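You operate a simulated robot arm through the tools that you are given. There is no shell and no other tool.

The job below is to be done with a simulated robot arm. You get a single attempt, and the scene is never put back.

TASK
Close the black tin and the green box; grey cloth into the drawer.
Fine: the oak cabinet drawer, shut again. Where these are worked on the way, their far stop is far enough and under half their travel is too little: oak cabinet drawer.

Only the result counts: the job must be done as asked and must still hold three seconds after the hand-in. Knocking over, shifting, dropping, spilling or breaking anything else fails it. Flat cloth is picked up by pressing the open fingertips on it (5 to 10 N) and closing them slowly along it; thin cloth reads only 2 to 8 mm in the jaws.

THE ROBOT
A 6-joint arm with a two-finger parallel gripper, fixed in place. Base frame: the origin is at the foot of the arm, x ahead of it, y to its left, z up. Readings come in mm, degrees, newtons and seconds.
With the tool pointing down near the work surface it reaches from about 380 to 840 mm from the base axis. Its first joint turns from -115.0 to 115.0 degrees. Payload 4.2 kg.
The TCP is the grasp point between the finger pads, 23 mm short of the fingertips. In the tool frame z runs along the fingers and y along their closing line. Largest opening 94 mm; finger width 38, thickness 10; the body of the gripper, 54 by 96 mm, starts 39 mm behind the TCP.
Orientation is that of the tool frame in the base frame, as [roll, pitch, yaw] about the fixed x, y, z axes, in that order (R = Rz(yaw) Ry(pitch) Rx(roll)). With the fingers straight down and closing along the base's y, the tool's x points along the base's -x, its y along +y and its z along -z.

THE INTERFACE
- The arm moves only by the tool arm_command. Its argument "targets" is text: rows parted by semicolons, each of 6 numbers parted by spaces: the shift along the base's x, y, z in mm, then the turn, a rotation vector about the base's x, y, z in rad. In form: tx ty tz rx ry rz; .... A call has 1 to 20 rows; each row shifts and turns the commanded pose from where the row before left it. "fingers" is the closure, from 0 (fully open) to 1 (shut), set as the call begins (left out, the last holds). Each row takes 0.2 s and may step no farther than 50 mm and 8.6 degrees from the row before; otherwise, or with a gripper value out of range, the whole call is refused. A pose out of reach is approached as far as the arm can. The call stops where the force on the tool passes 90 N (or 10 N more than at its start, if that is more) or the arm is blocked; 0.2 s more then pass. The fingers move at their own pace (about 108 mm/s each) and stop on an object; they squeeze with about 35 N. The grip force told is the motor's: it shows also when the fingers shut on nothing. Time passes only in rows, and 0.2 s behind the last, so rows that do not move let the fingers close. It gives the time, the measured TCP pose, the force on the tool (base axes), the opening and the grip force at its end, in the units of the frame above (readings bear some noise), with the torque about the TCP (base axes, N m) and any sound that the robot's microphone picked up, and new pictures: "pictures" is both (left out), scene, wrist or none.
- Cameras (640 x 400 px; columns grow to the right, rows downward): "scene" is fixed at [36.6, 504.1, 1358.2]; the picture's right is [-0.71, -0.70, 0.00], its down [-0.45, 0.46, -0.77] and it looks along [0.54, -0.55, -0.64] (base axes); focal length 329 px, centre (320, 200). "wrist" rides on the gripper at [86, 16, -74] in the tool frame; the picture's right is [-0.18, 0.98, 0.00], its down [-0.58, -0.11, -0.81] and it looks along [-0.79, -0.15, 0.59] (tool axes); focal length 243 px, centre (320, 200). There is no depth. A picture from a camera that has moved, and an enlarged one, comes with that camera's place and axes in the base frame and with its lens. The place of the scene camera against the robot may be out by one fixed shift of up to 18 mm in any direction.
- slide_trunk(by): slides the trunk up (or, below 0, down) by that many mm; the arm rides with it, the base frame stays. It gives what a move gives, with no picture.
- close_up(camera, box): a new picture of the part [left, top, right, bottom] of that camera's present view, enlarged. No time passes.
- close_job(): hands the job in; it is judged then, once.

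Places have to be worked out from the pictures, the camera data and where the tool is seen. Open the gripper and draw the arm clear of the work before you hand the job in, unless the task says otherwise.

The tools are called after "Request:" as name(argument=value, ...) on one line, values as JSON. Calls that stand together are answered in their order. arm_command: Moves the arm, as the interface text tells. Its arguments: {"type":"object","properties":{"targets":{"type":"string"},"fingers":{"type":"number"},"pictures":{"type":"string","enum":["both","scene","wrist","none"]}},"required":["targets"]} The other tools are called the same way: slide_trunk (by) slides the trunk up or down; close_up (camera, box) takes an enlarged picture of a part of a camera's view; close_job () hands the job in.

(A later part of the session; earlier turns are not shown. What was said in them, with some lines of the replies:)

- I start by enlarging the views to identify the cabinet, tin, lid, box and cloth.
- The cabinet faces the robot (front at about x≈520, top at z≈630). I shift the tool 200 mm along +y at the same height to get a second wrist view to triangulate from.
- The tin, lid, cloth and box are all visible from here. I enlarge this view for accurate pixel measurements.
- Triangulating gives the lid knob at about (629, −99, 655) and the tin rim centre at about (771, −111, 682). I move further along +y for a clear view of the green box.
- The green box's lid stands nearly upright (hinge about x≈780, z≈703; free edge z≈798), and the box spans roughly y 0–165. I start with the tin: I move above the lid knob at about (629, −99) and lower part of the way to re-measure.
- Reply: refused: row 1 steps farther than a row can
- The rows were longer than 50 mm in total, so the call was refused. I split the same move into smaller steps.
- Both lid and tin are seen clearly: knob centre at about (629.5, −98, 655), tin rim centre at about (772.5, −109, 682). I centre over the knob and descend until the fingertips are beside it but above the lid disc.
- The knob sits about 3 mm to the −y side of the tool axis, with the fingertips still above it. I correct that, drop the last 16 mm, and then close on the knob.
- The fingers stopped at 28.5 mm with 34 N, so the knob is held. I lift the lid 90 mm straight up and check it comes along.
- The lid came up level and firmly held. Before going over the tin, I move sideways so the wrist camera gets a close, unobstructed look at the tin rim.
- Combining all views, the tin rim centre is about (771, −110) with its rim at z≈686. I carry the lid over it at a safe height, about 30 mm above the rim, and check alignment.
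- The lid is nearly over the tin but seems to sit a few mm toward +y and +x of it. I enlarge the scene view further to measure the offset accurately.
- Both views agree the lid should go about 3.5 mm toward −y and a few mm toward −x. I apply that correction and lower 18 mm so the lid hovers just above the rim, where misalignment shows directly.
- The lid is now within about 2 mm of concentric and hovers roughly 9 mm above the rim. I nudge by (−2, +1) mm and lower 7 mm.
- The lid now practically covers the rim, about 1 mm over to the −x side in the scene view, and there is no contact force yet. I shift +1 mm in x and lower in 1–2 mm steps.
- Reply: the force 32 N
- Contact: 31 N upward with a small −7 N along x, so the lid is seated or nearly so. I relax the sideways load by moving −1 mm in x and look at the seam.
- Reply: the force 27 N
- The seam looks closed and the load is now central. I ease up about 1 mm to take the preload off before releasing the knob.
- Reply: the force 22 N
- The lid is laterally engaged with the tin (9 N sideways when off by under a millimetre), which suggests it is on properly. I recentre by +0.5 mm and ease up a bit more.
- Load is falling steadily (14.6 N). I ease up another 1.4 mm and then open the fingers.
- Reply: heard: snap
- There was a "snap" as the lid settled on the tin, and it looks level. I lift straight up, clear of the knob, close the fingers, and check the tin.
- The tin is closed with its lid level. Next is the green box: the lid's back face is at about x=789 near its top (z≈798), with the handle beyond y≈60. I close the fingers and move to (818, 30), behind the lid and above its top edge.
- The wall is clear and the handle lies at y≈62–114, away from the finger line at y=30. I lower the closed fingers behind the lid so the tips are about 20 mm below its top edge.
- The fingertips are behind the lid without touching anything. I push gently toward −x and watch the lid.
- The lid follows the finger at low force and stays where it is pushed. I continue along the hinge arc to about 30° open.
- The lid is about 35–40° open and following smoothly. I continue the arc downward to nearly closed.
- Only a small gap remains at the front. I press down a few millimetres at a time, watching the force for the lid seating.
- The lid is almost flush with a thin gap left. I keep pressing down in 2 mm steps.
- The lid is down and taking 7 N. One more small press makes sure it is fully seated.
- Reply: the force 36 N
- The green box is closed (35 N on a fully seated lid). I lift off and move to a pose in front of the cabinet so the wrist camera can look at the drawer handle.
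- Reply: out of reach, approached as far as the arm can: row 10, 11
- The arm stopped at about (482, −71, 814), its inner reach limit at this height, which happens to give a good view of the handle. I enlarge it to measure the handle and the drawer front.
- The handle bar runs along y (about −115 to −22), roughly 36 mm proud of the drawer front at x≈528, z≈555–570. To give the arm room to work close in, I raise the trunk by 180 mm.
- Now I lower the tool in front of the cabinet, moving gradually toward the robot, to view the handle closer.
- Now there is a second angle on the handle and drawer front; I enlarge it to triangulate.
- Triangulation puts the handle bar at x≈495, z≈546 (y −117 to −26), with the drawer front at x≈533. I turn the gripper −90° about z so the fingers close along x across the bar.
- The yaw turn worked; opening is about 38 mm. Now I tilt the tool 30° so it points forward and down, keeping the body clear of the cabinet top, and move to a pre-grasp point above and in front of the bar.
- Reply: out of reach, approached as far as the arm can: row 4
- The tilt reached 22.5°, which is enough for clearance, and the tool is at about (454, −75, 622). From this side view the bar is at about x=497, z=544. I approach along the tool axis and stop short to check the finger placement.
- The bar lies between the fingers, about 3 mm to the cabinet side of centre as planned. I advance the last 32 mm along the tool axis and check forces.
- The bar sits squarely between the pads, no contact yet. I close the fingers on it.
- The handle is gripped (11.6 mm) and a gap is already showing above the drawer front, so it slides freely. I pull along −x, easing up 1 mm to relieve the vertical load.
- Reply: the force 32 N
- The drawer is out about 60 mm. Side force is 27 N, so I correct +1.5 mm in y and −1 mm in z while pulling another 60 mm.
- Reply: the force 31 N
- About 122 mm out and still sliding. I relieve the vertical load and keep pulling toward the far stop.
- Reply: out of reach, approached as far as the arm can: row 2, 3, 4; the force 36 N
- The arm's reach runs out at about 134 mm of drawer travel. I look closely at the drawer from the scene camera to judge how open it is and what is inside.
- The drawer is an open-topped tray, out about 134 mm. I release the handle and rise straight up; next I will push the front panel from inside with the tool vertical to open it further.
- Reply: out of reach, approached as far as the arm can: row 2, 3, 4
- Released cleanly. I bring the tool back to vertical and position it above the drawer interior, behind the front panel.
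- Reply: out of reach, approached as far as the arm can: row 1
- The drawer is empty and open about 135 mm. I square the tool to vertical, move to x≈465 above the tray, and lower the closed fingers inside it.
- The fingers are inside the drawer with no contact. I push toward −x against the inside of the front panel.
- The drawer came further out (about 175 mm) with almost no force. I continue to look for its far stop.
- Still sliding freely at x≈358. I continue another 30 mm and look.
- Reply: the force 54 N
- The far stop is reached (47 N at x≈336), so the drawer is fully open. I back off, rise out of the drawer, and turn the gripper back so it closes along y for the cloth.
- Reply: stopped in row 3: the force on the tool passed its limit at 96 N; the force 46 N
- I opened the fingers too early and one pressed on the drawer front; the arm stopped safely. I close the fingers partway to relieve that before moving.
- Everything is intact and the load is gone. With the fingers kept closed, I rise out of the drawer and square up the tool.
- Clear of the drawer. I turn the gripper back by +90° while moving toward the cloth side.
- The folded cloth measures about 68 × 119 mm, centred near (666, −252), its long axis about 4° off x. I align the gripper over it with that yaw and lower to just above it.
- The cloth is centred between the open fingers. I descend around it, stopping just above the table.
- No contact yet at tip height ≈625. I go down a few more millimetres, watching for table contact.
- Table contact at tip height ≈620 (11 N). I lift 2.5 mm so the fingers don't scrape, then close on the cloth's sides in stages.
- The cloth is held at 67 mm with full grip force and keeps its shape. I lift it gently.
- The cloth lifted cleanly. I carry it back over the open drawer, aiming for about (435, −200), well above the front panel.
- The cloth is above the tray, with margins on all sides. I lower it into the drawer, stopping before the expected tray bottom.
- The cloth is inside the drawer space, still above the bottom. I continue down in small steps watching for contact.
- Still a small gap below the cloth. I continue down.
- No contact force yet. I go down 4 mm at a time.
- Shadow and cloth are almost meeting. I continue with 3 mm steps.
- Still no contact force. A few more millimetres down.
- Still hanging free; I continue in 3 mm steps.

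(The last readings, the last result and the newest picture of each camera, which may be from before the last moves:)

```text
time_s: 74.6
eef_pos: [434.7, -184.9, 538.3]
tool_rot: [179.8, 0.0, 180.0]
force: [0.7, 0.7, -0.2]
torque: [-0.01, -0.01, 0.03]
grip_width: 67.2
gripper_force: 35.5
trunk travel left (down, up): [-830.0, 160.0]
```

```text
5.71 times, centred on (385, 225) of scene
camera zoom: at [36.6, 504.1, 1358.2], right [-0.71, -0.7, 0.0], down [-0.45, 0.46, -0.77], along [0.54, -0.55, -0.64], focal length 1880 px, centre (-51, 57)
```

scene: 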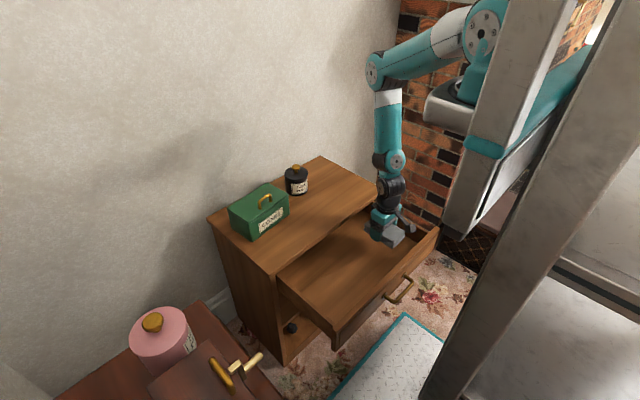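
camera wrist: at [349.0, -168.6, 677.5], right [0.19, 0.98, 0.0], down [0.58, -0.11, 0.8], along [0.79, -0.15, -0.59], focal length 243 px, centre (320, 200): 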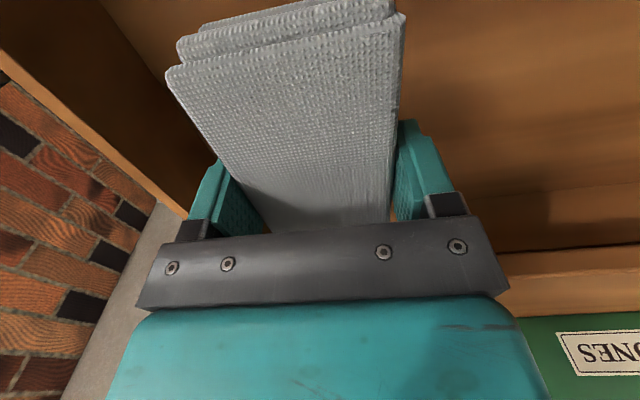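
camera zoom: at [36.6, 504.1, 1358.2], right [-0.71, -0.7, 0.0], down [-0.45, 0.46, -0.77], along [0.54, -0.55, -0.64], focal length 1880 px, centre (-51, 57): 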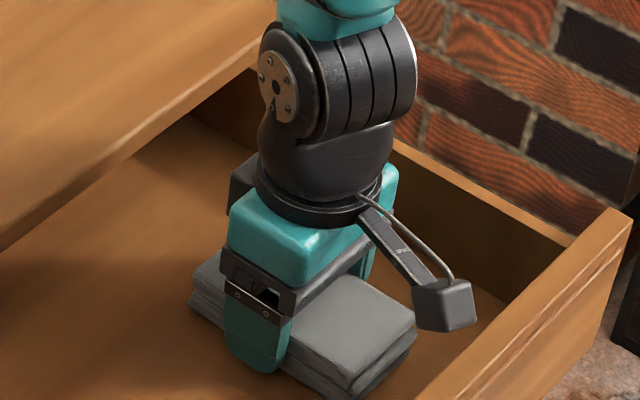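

Request:
arm_command(targets="0 0 -3 0 0 0; 0 0 -3 0 0 0; 0 0 0 0 0 0", fingers=0.5, pictures="wrist")

Request:
close_up(camera="scene", box=[340, 190, 430, 260])

```text
time_s: 75.4
eef_pos: [434.6, -184.6, 532.6]
tool_rot: [179.9, 0.1, 179.9]
force: [-3.0, -1.0, 47.8]
torque: [-0.06, 0.08, 0.0]
grip_width: 67.7
gripper_force: 35.8
trunk travel left (down, up): [-830.0, 160.0]
camera wrist: at [349.1, -167.7, 608.5], right [0.19, 0.98, 0.0], down [0.58, -0.11, 0.81], along [0.79, -0.15, -0.59], focal length 243 px, centre (320, 200)
```

wrist: 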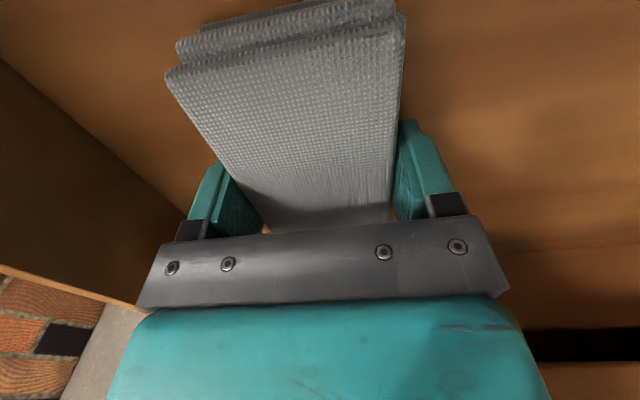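

```text
5.71 times, centred on (385, 225) of scene
camera zoom: at [36.6, 504.1, 1358.2], right [-0.71, -0.7, 0.0], down [-0.45, 0.46, -0.77], along [0.54, -0.55, -0.64], focal length 1880 px, centre (-51, 57)
```

zoom: 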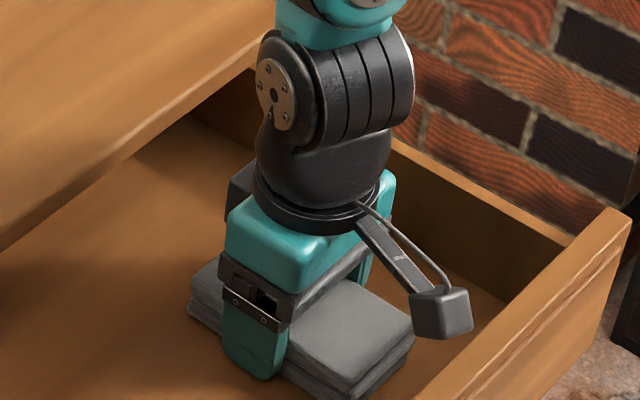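

Contact: the cloth rests on the drawer bottom (48 N). I ease up 2.5 mm, then open the fingers to release it.

Request:
arm_command(targets="0 0 2 0 0 0; 0 0 0.5 0 0 0; 0 0 0 0 0 0", fingers=0.5, pictures="none")

Request:
arm_command(targets="0 0 0 0 0 0; 0 0 0 0 0 0; 0 0 0 0 0 0", fingers=0, pictures="none")

Request:
arm_command(targets="0 0 15 0 0 0; 0 0 35 0 0 0; 0 0 45 0 0 0; 0 0 45 0 0 0; 0 0 0 0 0 0", fingers=0, pictures="both")

Request:
close_up(camera="scene", box=[270, 160, 450, 310])

```text
time_s: 76.2
eef_pos: [435.6, -183.1, 534.5]
tool_rot: [179.8, -0.1, 179.9]
force: [1.2, -0.8, 0.3]
torque: [0.04, 0.0, 0.01]
grip_width: 67.4
gripper_force: 34.7
trunk travel left (down, up): [-830.0, 160.0]
```

```text
time_s: 77.0
eef_pos: [435.1, -184.9, 535.1]
tool_rot: [179.8, -0.1, 179.8]
force: [0.3, 0.3, 0.2]
torque: [0.03, 0.02, 0.02]
grip_width: 94.1
gripper_force: 0.0
trunk travel left (down, up): [-830.0, 160.0]
```

```text
time_s: 78.2
eef_pos: [433.5, -183.6, 675.5]
tool_rot: [179.7, -0.2, 180.0]
force: [0.3, 0.5, 0.0]
torque: [-0.03, 0.01, 0.02]
grip_width: 94.4
gripper_force: 0.0
trunk travel left (down, up): [-830.0, 160.0]
camera wrist: at [347.8, -167.9, 751.6], right [0.19, 0.98, 0.0], down [0.58, -0.11, 0.8], along [0.79, -0.15, -0.59], focal length 243 px, centre (320, 200)
```

scene: 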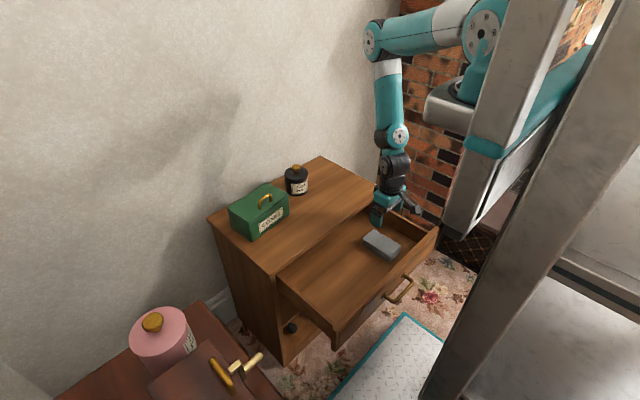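
wrist: 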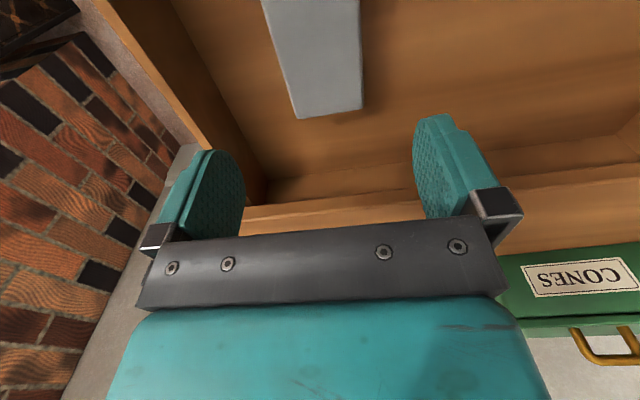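

```text
2.67 times, centred on (360, 235) of scene
camera zoom: at [36.6, 504.1, 1358.2], right [-0.71, -0.7, 0.0], down [-0.45, 0.46, -0.77], along [0.54, -0.55, -0.64], focal length 877 px, centre (213, 107)
```

zoom: 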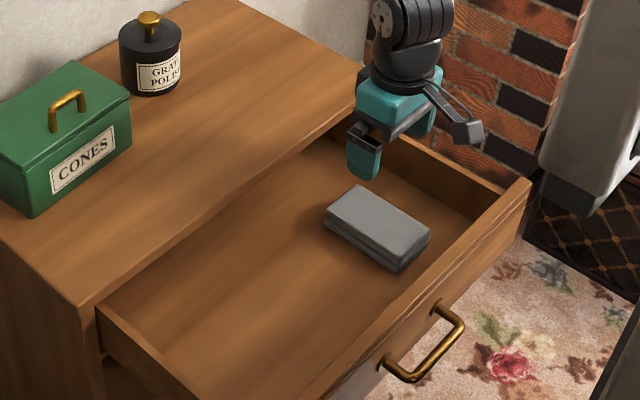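

The cloth lies in the drawer and is released. Now to close the drawer I must get in front of its panel (outer face about x≈300), so I raise the trunk 100 mm for close-in reach.

Request:
slide_trunk(by=100)

Request:
arm_command(targets="-20 -3 -10 0 0 0; -25 -3 -15 0 0 0; -25 -4 -15 0 0 0; -25 -4 -15 0 0 0; -25 -4 -15 0 0 0; -25 -4 -10 0 0 0; -23 -4 -10 0 0 0; 0 0 0 0 0 0", fingers=1, pictures="both")

Request:
close_up(camera="scene", box=[310, 180, 490, 330])

```text
time_s: 79.6
eef_pos: [433.8, -184.7, 775.9]
tool_rot: [179.7, -0.1, 180.0]
force: [0.1, 0.4, -0.7]
torque: [0.0, 0.0, 0.0]
grip_width: 93.7
gripper_force: 0.2
trunk travel left (down, up): [-930.0, 60.0]
```

```text
time_s: 81.4
eef_pos: [265.2, -212.7, 684.5]
tool_rot: [179.7, -0.1, 179.9]
force: [0.3, -0.2, 0.1]
torque: [0.03, 0.0, 0.0]
grip_width: 0.0
gripper_force: 35.3
trunk travel left (down, up): [-930.0, 60.0]
camera wrist: at [179.1, -195.8, 760.0], right [0.19, 0.98, 0.0], down [0.58, -0.11, 0.8], along [0.79, -0.15, -0.59], focal length 243 px, centre (320, 200)
```

scene: 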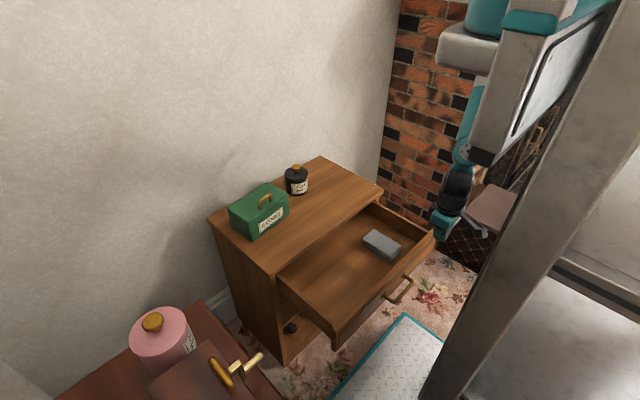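
wrist: 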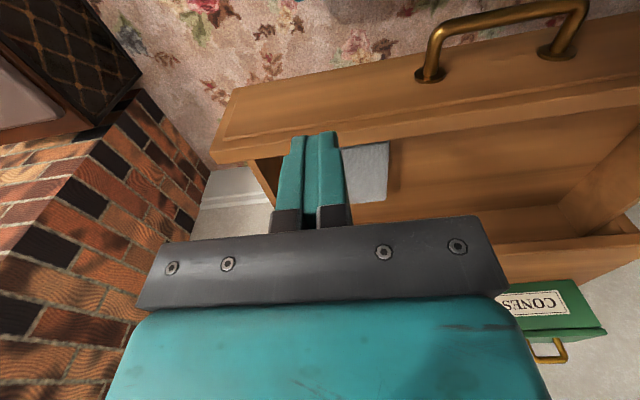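

```text
2.67 times, centred on (400, 255) of scene
camera zoom: at [36.6, 504.1, 1358.2], right [-0.71, -0.7, 0.0], down [-0.45, 0.46, -0.77], along [0.54, -0.55, -0.64], focal length 877 px, centre (107, 53)
```

zoom: 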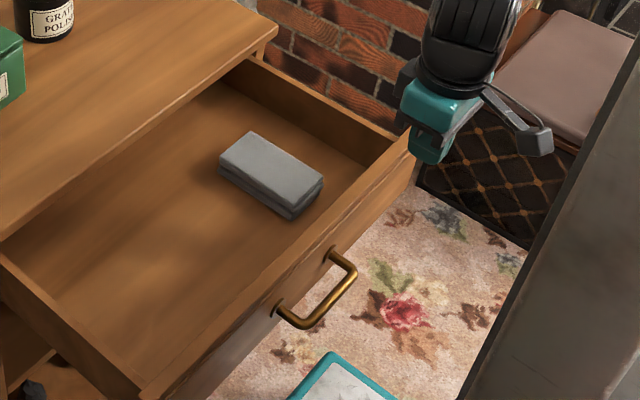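

I'm in front of the panel's right part (panel top edge at about x≈305, z≈598), clear of the handle. I lower the closed fingers to below the panel's top edge.

Request:
arm_command(targets="0 0 -35 0 0 0; 0 0 -35 0 0 0; 0 0 -30 0 0 0; 0 0 0 0 0 0", fingers=1, pictures="both")

Request:
close_up(camera="scene", box=[340, 180, 490, 305])

```text
time_s: 82.4
eef_pos: [266.4, -208.6, 585.8]
tool_rot: [179.9, -0.1, 179.9]
force: [0.4, 0.0, 0.1]
torque: [-0.01, -0.01, -0.02]
grip_width: 0.1
gripper_force: 34.2
trunk travel left (down, up): [-930.0, 60.0]
camera wrist: at [180.3, -193.5, 661.9], right [0.19, 0.98, 0.0], down [0.58, -0.11, 0.8], along [0.79, -0.15, -0.59], focal length 243 px, centre (320, 200)
```

scene: 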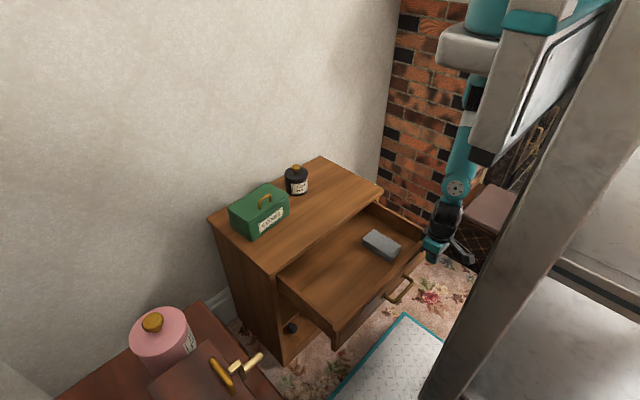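
wrist: 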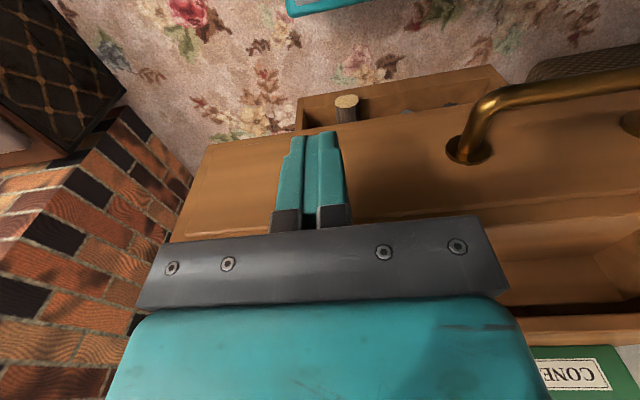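

```text
3.20 times, centred on (415, 242) of scene
camera zoom: at [36.6, 504.1, 1358.2], right [-0.71, -0.7, 0.0], down [-0.45, 0.46, -0.77], along [0.54, -0.55, -0.64], focal length 1053 px, centre (16, 64)
```

zoom: 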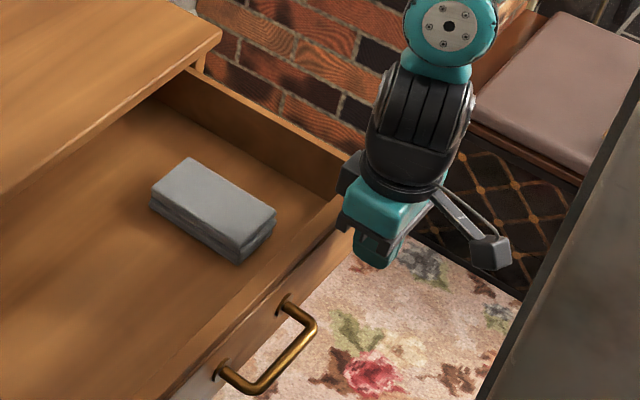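

Fingers are in front of the panel with no contact. I push the drawer closed gently in 10–12 mm steps.

Request:
arm_command(targets="8 0 0 0 0 0; 8 0 0 0 0 0; 10 0 0 0 0 0; 10 0 0 0 0 0; 12 0 0 0 0 0; 12 0 0 0 0 0; 12 0 0 0 0 0; 12 0 0 0 0 0; 12 0 0 0 0 0; 12 0 0 0 0 0; 0 0 0 0 0 0", fingers=1, pictures="both")

Request:
close_up(camera="scene", box=[290, 180, 440, 305])

```text
time_s: 84.8
eef_pos: [372.7, -210.5, 584.9]
tool_rot: [179.8, -0.1, 179.9]
force: [-0.9, -0.9, -0.1]
torque: [0.0, 0.03, -0.02]
grip_width: 0.0
gripper_force: 35.0
trunk travel left (down, up): [-930.0, 60.0]
camera wrist: at [286.9, -194.4, 660.3], right [0.19, 0.98, 0.0], down [0.58, -0.11, 0.81], along [0.79, -0.15, -0.59], focal length 243 px, centre (320, 200)
```

scene: 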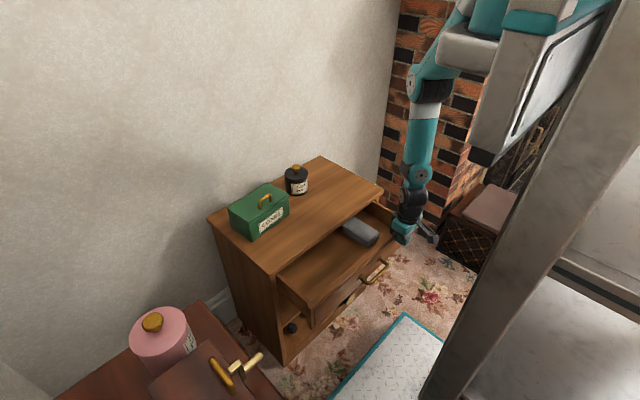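
wrist: 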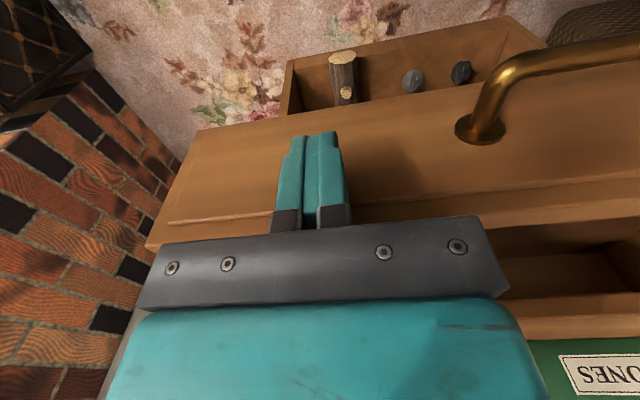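

```text
3.20 times, centred on (365, 242) of scene
camera zoom: at [36.6, 504.1, 1358.2], right [-0.71, -0.7, 0.0], down [-0.45, 0.46, -0.77], along [0.54, -0.55, -0.64], focal length 1053 px, centre (176, 64)
```

zoom: 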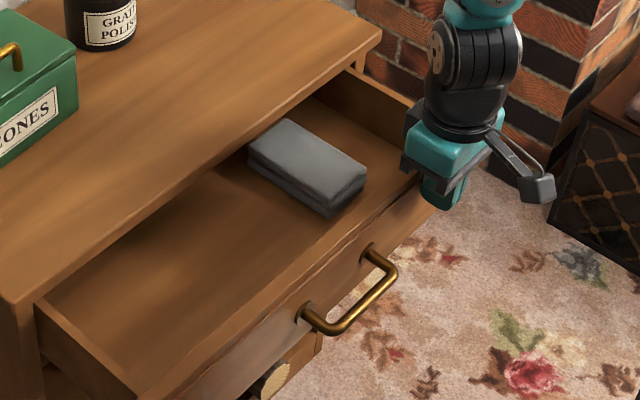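

The drawer slides in with the cloth riding along. I continue pushing to near closed.

Request:
arm_command(targets="12 0 0 0 0 0; 12 0 0 0 0 0; 12 0 0 0 0 0; 12 0 0 0 0 0; 12 0 0 0 0 0; 12 0 0 0 0 0; 12 0 0 0 0 0; 12 0 0 0 0 0; 12 0 0 0 0 0; 10 0 0 0 0 0; 0 0 0 0 0 0", fingers=1, pictures="both")

Request:
close_up(camera="scene", box=[270, 170, 420, 295])

```text
time_s: 87.2
eef_pos: [493.7, -211.8, 585.8]
tool_rot: [179.9, -0.1, 179.8]
force: [-0.9, -0.2, 0.2]
torque: [0.03, -0.04, -0.02]
grip_width: 0.0
gripper_force: 34.9
trunk travel left (down, up): [-930.0, 60.0]
camera wrist: at [407.7, -195.5, 661.4], right [0.19, 0.98, 0.0], down [0.58, -0.11, 0.81], along [0.79, -0.15, -0.59], focal length 243 px, centre (320, 200)
```

scene: 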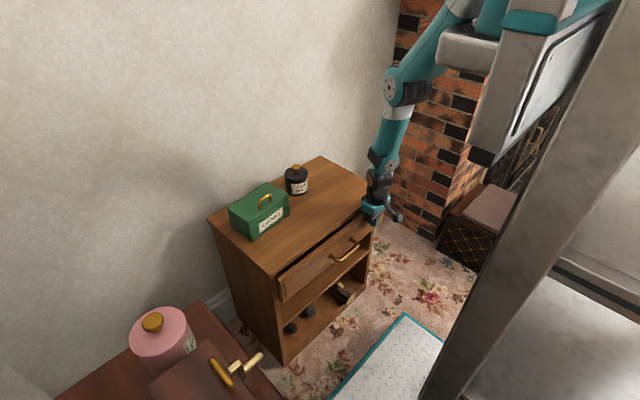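
wrist: 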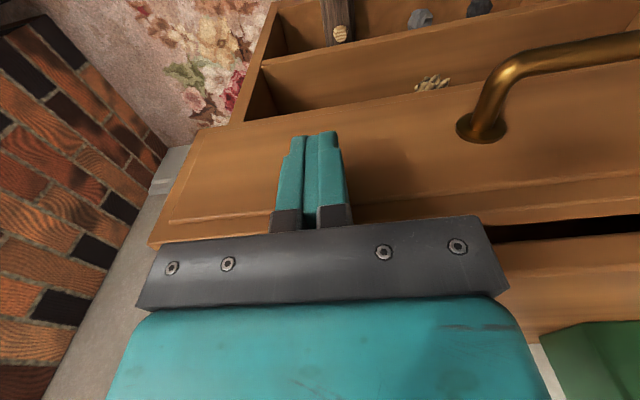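

```text
3.20 times, centred on (345, 232) of scene
camera zoom: at [36.6, 504.1, 1358.2], right [-0.71, -0.7, 0.0], down [-0.45, 0.46, -0.77], along [0.54, -0.55, -0.64], focal length 1053 px, centre (240, 96)
```

zoom: 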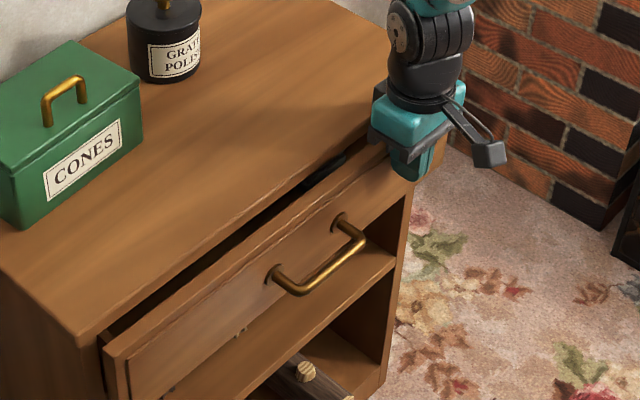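

About 20 mm remain. I raise the tool 8 mm for clearance over the cabinet top edge, then push on in small steps until it seats.

Request:
arm_command(targets="-2 0 0 0 0 0; 0 0 8 0 0 0; 4 0 0 0 0 0; 4 0 0 0 0 0; 4 0 0 0 0 0; 4 0 0 0 0 0; 0 0 0 0 0 0", fingers=1, pictures="none")

Request:
close_up(camera="scene", box=[270, 170, 420, 295])

```text
time_s: 88.8
eef_pos: [506.0, -210.8, 593.1]
tool_rot: [179.8, -0.2, 179.9]
force: [-2.2, -1.3, -0.6]
torque: [-0.03, -0.01, -0.01]
grip_width: 0.4
gripper_force: 34.6
trunk travel left (down, up): [-930.0, 60.0]
```

```text
3.20 times, centred on (345, 232) of scene
camera zoom: at [36.6, 504.1, 1358.2], right [-0.71, -0.7, 0.0], down [-0.45, 0.46, -0.77], along [0.54, -0.55, -0.64], focal length 1053 px, centre (240, 96)
```

zoom: 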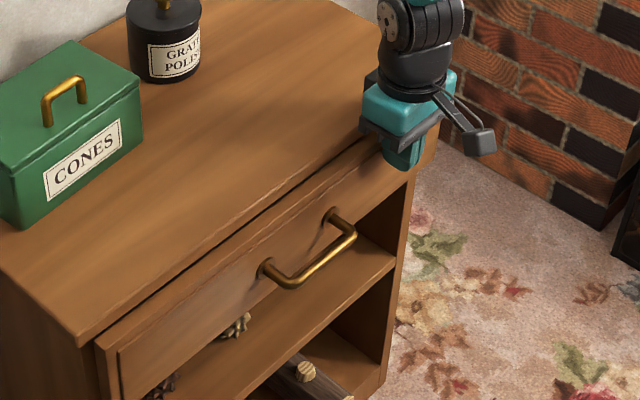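

Nearly flush, at most a few millimetres left. I push in 2 mm steps until the force rises.

Request:
arm_command(targets="2 0 0 0 0 0; 2 0 0 0 0 0; 2 0 0 0 0 0; 0 0 0 0 0 0", fingers=1, pictures="none")

Request:
close_up(camera="scene", box=[270, 170, 420, 295])

```text
time_s: 89.8
eef_pos: [513.4, -210.5, 594.0]
tool_rot: [179.9, 0.0, 180.0]
force: [-1.9, 0.7, -0.2]
torque: [0.0, -0.02, 0.04]
grip_width: 0.1
gripper_force: 35.2
trunk travel left (down, up): [-930.0, 60.0]
```

```text
3.20 times, centred on (345, 232) of scene
camera zoom: at [36.6, 504.1, 1358.2], right [-0.71, -0.7, 0.0], down [-0.45, 0.46, -0.77], along [0.54, -0.55, -0.64], focal length 1053 px, centre (240, 96)
```

zoom: 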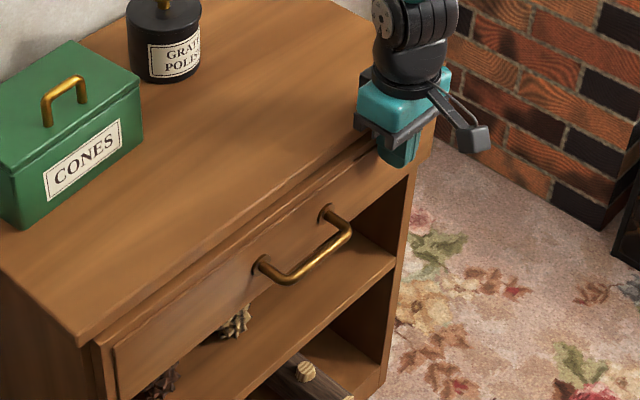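

It is within a couple of millimetres of its original closed position. I keep pushing until the stop is felt.

Request:
arm_command(targets="1.5 0 0 0 0 0; 1.5 0 0 0 0 0; 0 0 0 0 0 0", fingers=1, pictures="none")

Request:
close_up(camera="scene", box=[265, 185, 395, 285])

```text
time_s: 90.6
eef_pos: [512.7, -210.0, 591.9]
tool_rot: [179.8, -0.4, 179.9]
force: [-17.4, -2.4, 7.6]
torque: [0.05, -0.2, 0.04]
grip_width: 0.0
gripper_force: 34.7
trunk travel left (down, up): [-930.0, 60.0]
```

```text
4.00 times, centred on (330, 235) of scene
camera zoom: at [36.6, 504.1, 1358.2], right [-0.71, -0.7, 0.0], down [-0.45, 0.46, -0.77], along [0.54, -0.55, -0.64], focal length 1316 px, centre (280, 60)
```

zoom: 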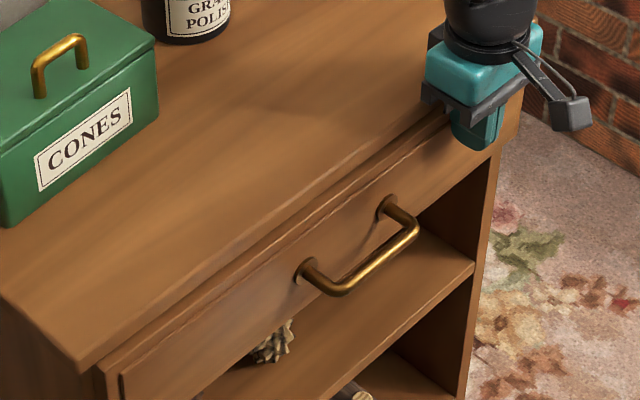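

The drawer is at its stop (17 N) and the picture matches the original closed state. One more light press, then I back away from the panel and rise clear.

Request:
arm_command(targets="1.5 0 0 0 0 0; 0 0 0 0 0 0; -5 0 0 0 0 0; -20 0 0 0 0 0; -30 0 5 0 0 0; -20 0 30 0 0 0; 0 0 45 0 0 0; 0 0 45 0 0 0; 0 0 45 0 0 0; 0 0 0 0 0 0", fingers=1, pictures="both")

Request:
close_up(camera="scene", box=[200, 140, 400, 300])

Request:
close_up(camera="scene", box=[265, 185, 395, 285])

```text
time_s: 92.8
eef_pos: [440.6, -208.1, 762.3]
tool_rot: [179.8, -0.2, 179.8]
force: [0.3, 0.0, -0.1]
torque: [0.0, 0.0, -0.02]
grip_width: 0.1
gripper_force: 34.6
trunk travel left (down, up): [-930.0, 60.0]
camera wrist: at [355.4, -192.7, 837.2], right [0.19, 0.98, 0.0], down [0.58, -0.11, 0.8], along [0.79, -0.15, -0.59], focal length 243 px, centre (320, 200)
```

scene: 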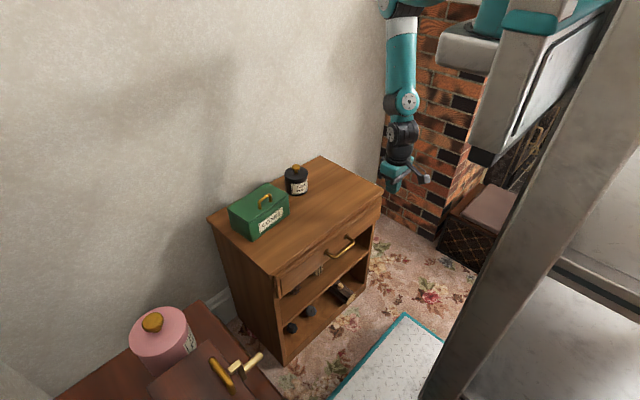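
wrist: 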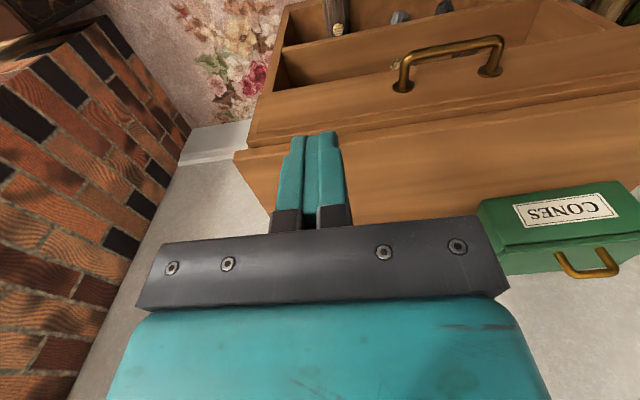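

```text
2.50 times, centred on (300, 220) of scene
camera zoom: at [36.6, 504.1, 1358.2], right [-0.71, -0.7, 0.0], down [-0.45, 0.46, -0.77], along [0.54, -0.55, -0.64], focal length 822 px, centre (370, 150)
```

zoom: 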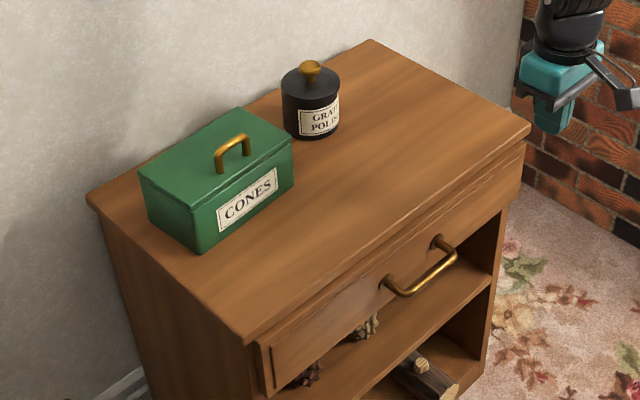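

```text
4.00 times, centred on (330, 235) of scene
camera zoom: at [36.6, 504.1, 1358.2], right [-0.71, -0.7, 0.0], down [-0.45, 0.46, -0.77], along [0.54, -0.55, -0.64], focal length 1316 px, centre (280, 60)
```

zoom: 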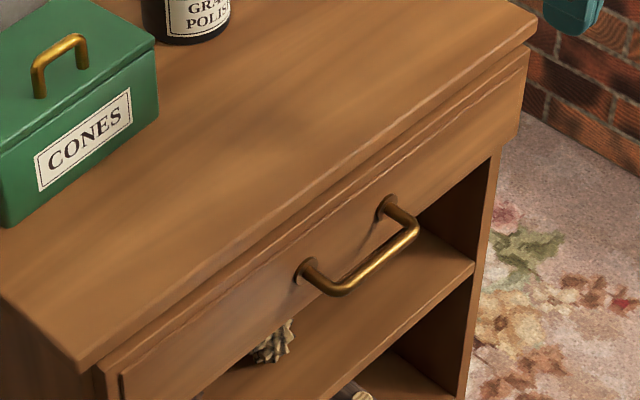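

Drawer shut, box shut, tin lidded. I open the gripper, draw the arm a little further clear, and take final close-ups to verify.

Request:
arm_command(targets="0 -10 30 0 0 0; 0 -10 30 0 0 0; 0 -10 30 0 0 0; 0 0 0 0 0 0; 0 0 0 0 0 0", fingers=0, pictures="scene")

Request:
close_up(camera="scene", box=[275, 155, 323, 200])

Request:
close_up(camera="scene", box=[220, 175, 300, 245])

Request:
close_up(camera="scene", box=[220, 230, 400, 360])

```text
time_s: 94.0
eef_pos: [441.3, -241.1, 853.6]
tool_rot: [179.7, -0.1, 179.9]
force: [-0.2, -0.6, -0.2]
torque: [0.04, -0.01, -0.01]
grip_width: 94.2
gripper_force: 0.1
trunk travel left (down, up): [-930.0, 60.0]
```

scene: 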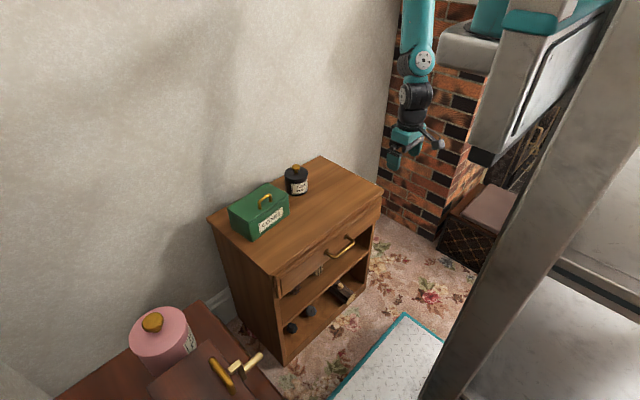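

```text
8.89 times, centred on (299, 178) of scene
camera zoom: at [36.6, 504.1, 1358.2], right [-0.71, -0.7, 0.0], down [-0.45, 0.46, -0.77], along [0.54, -0.55, -0.64], focal length 2924 px, centre (507, 400)
```

zoom: 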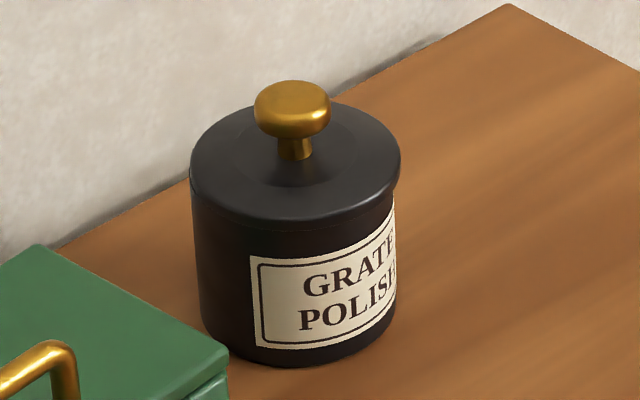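

```text
5.71 times, centred on (260, 210) of scene
camera zoom: at [36.6, 504.1, 1358.2], right [-0.71, -0.7, 0.0], down [-0.45, 0.46, -0.77], along [0.54, -0.55, -0.64], focal length 1880 px, centre (663, 143)
```

zoom: 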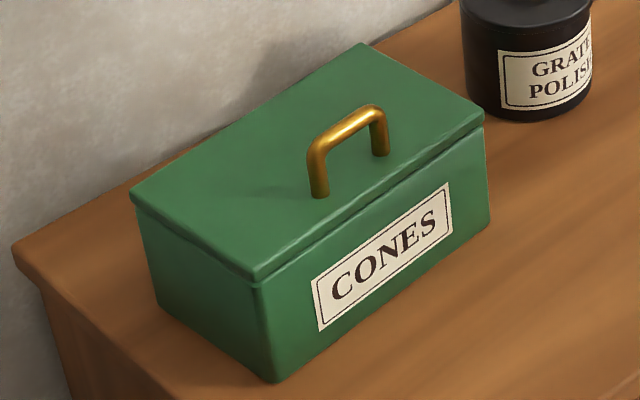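

```text
3.08 times, centred on (310, 295) of scene
camera zoom: at [36.6, 504.1, 1358.2], right [-0.71, -0.7, 0.0], down [-0.45, 0.46, -0.77], along [0.54, -0.55, -0.64], focal length 1012 px, centre (351, -92)
```

zoom: 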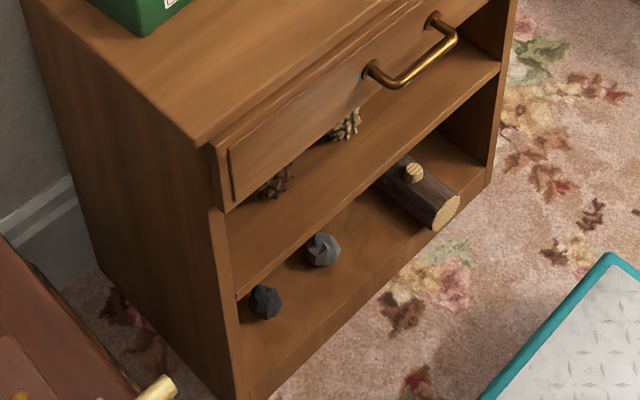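

Everything is in its final state: the tin lid is seated level, the green box is closed, the cloth is in the shut drawer, and nothing else has moved. The gripper is open and the arm is clear, so I hand in the job.

Request:
close_job()

```text
The job is handed in.
```

The job is handed in. The hand-in gave no result, so this is what I saw at the end.

- **Black tin:** its lid is on and sits level. I heard a snap as it settled.
- **Green box:** the lid is down and stayed closed after I pressed it home.
- **Grey cloth:** it is lying in the oak cabinet drawer. I opened the drawer to its far stop first, then pushed it back to its closed stop. It looks the same as at the start.

- **Drawer bump:** while still inside the open drawer I opened the fingers too soon, and one pressed on the drawer front. The arm stopped itself at 96 N. The drawer slid and closed normally afterwards, and I saw no damage.
- **Tin:** it may have shifted by about a millimetre while I fitted the lid.

Nothing else appeared to move in the final pictures. I left the gripper open and the arm clear of the work.
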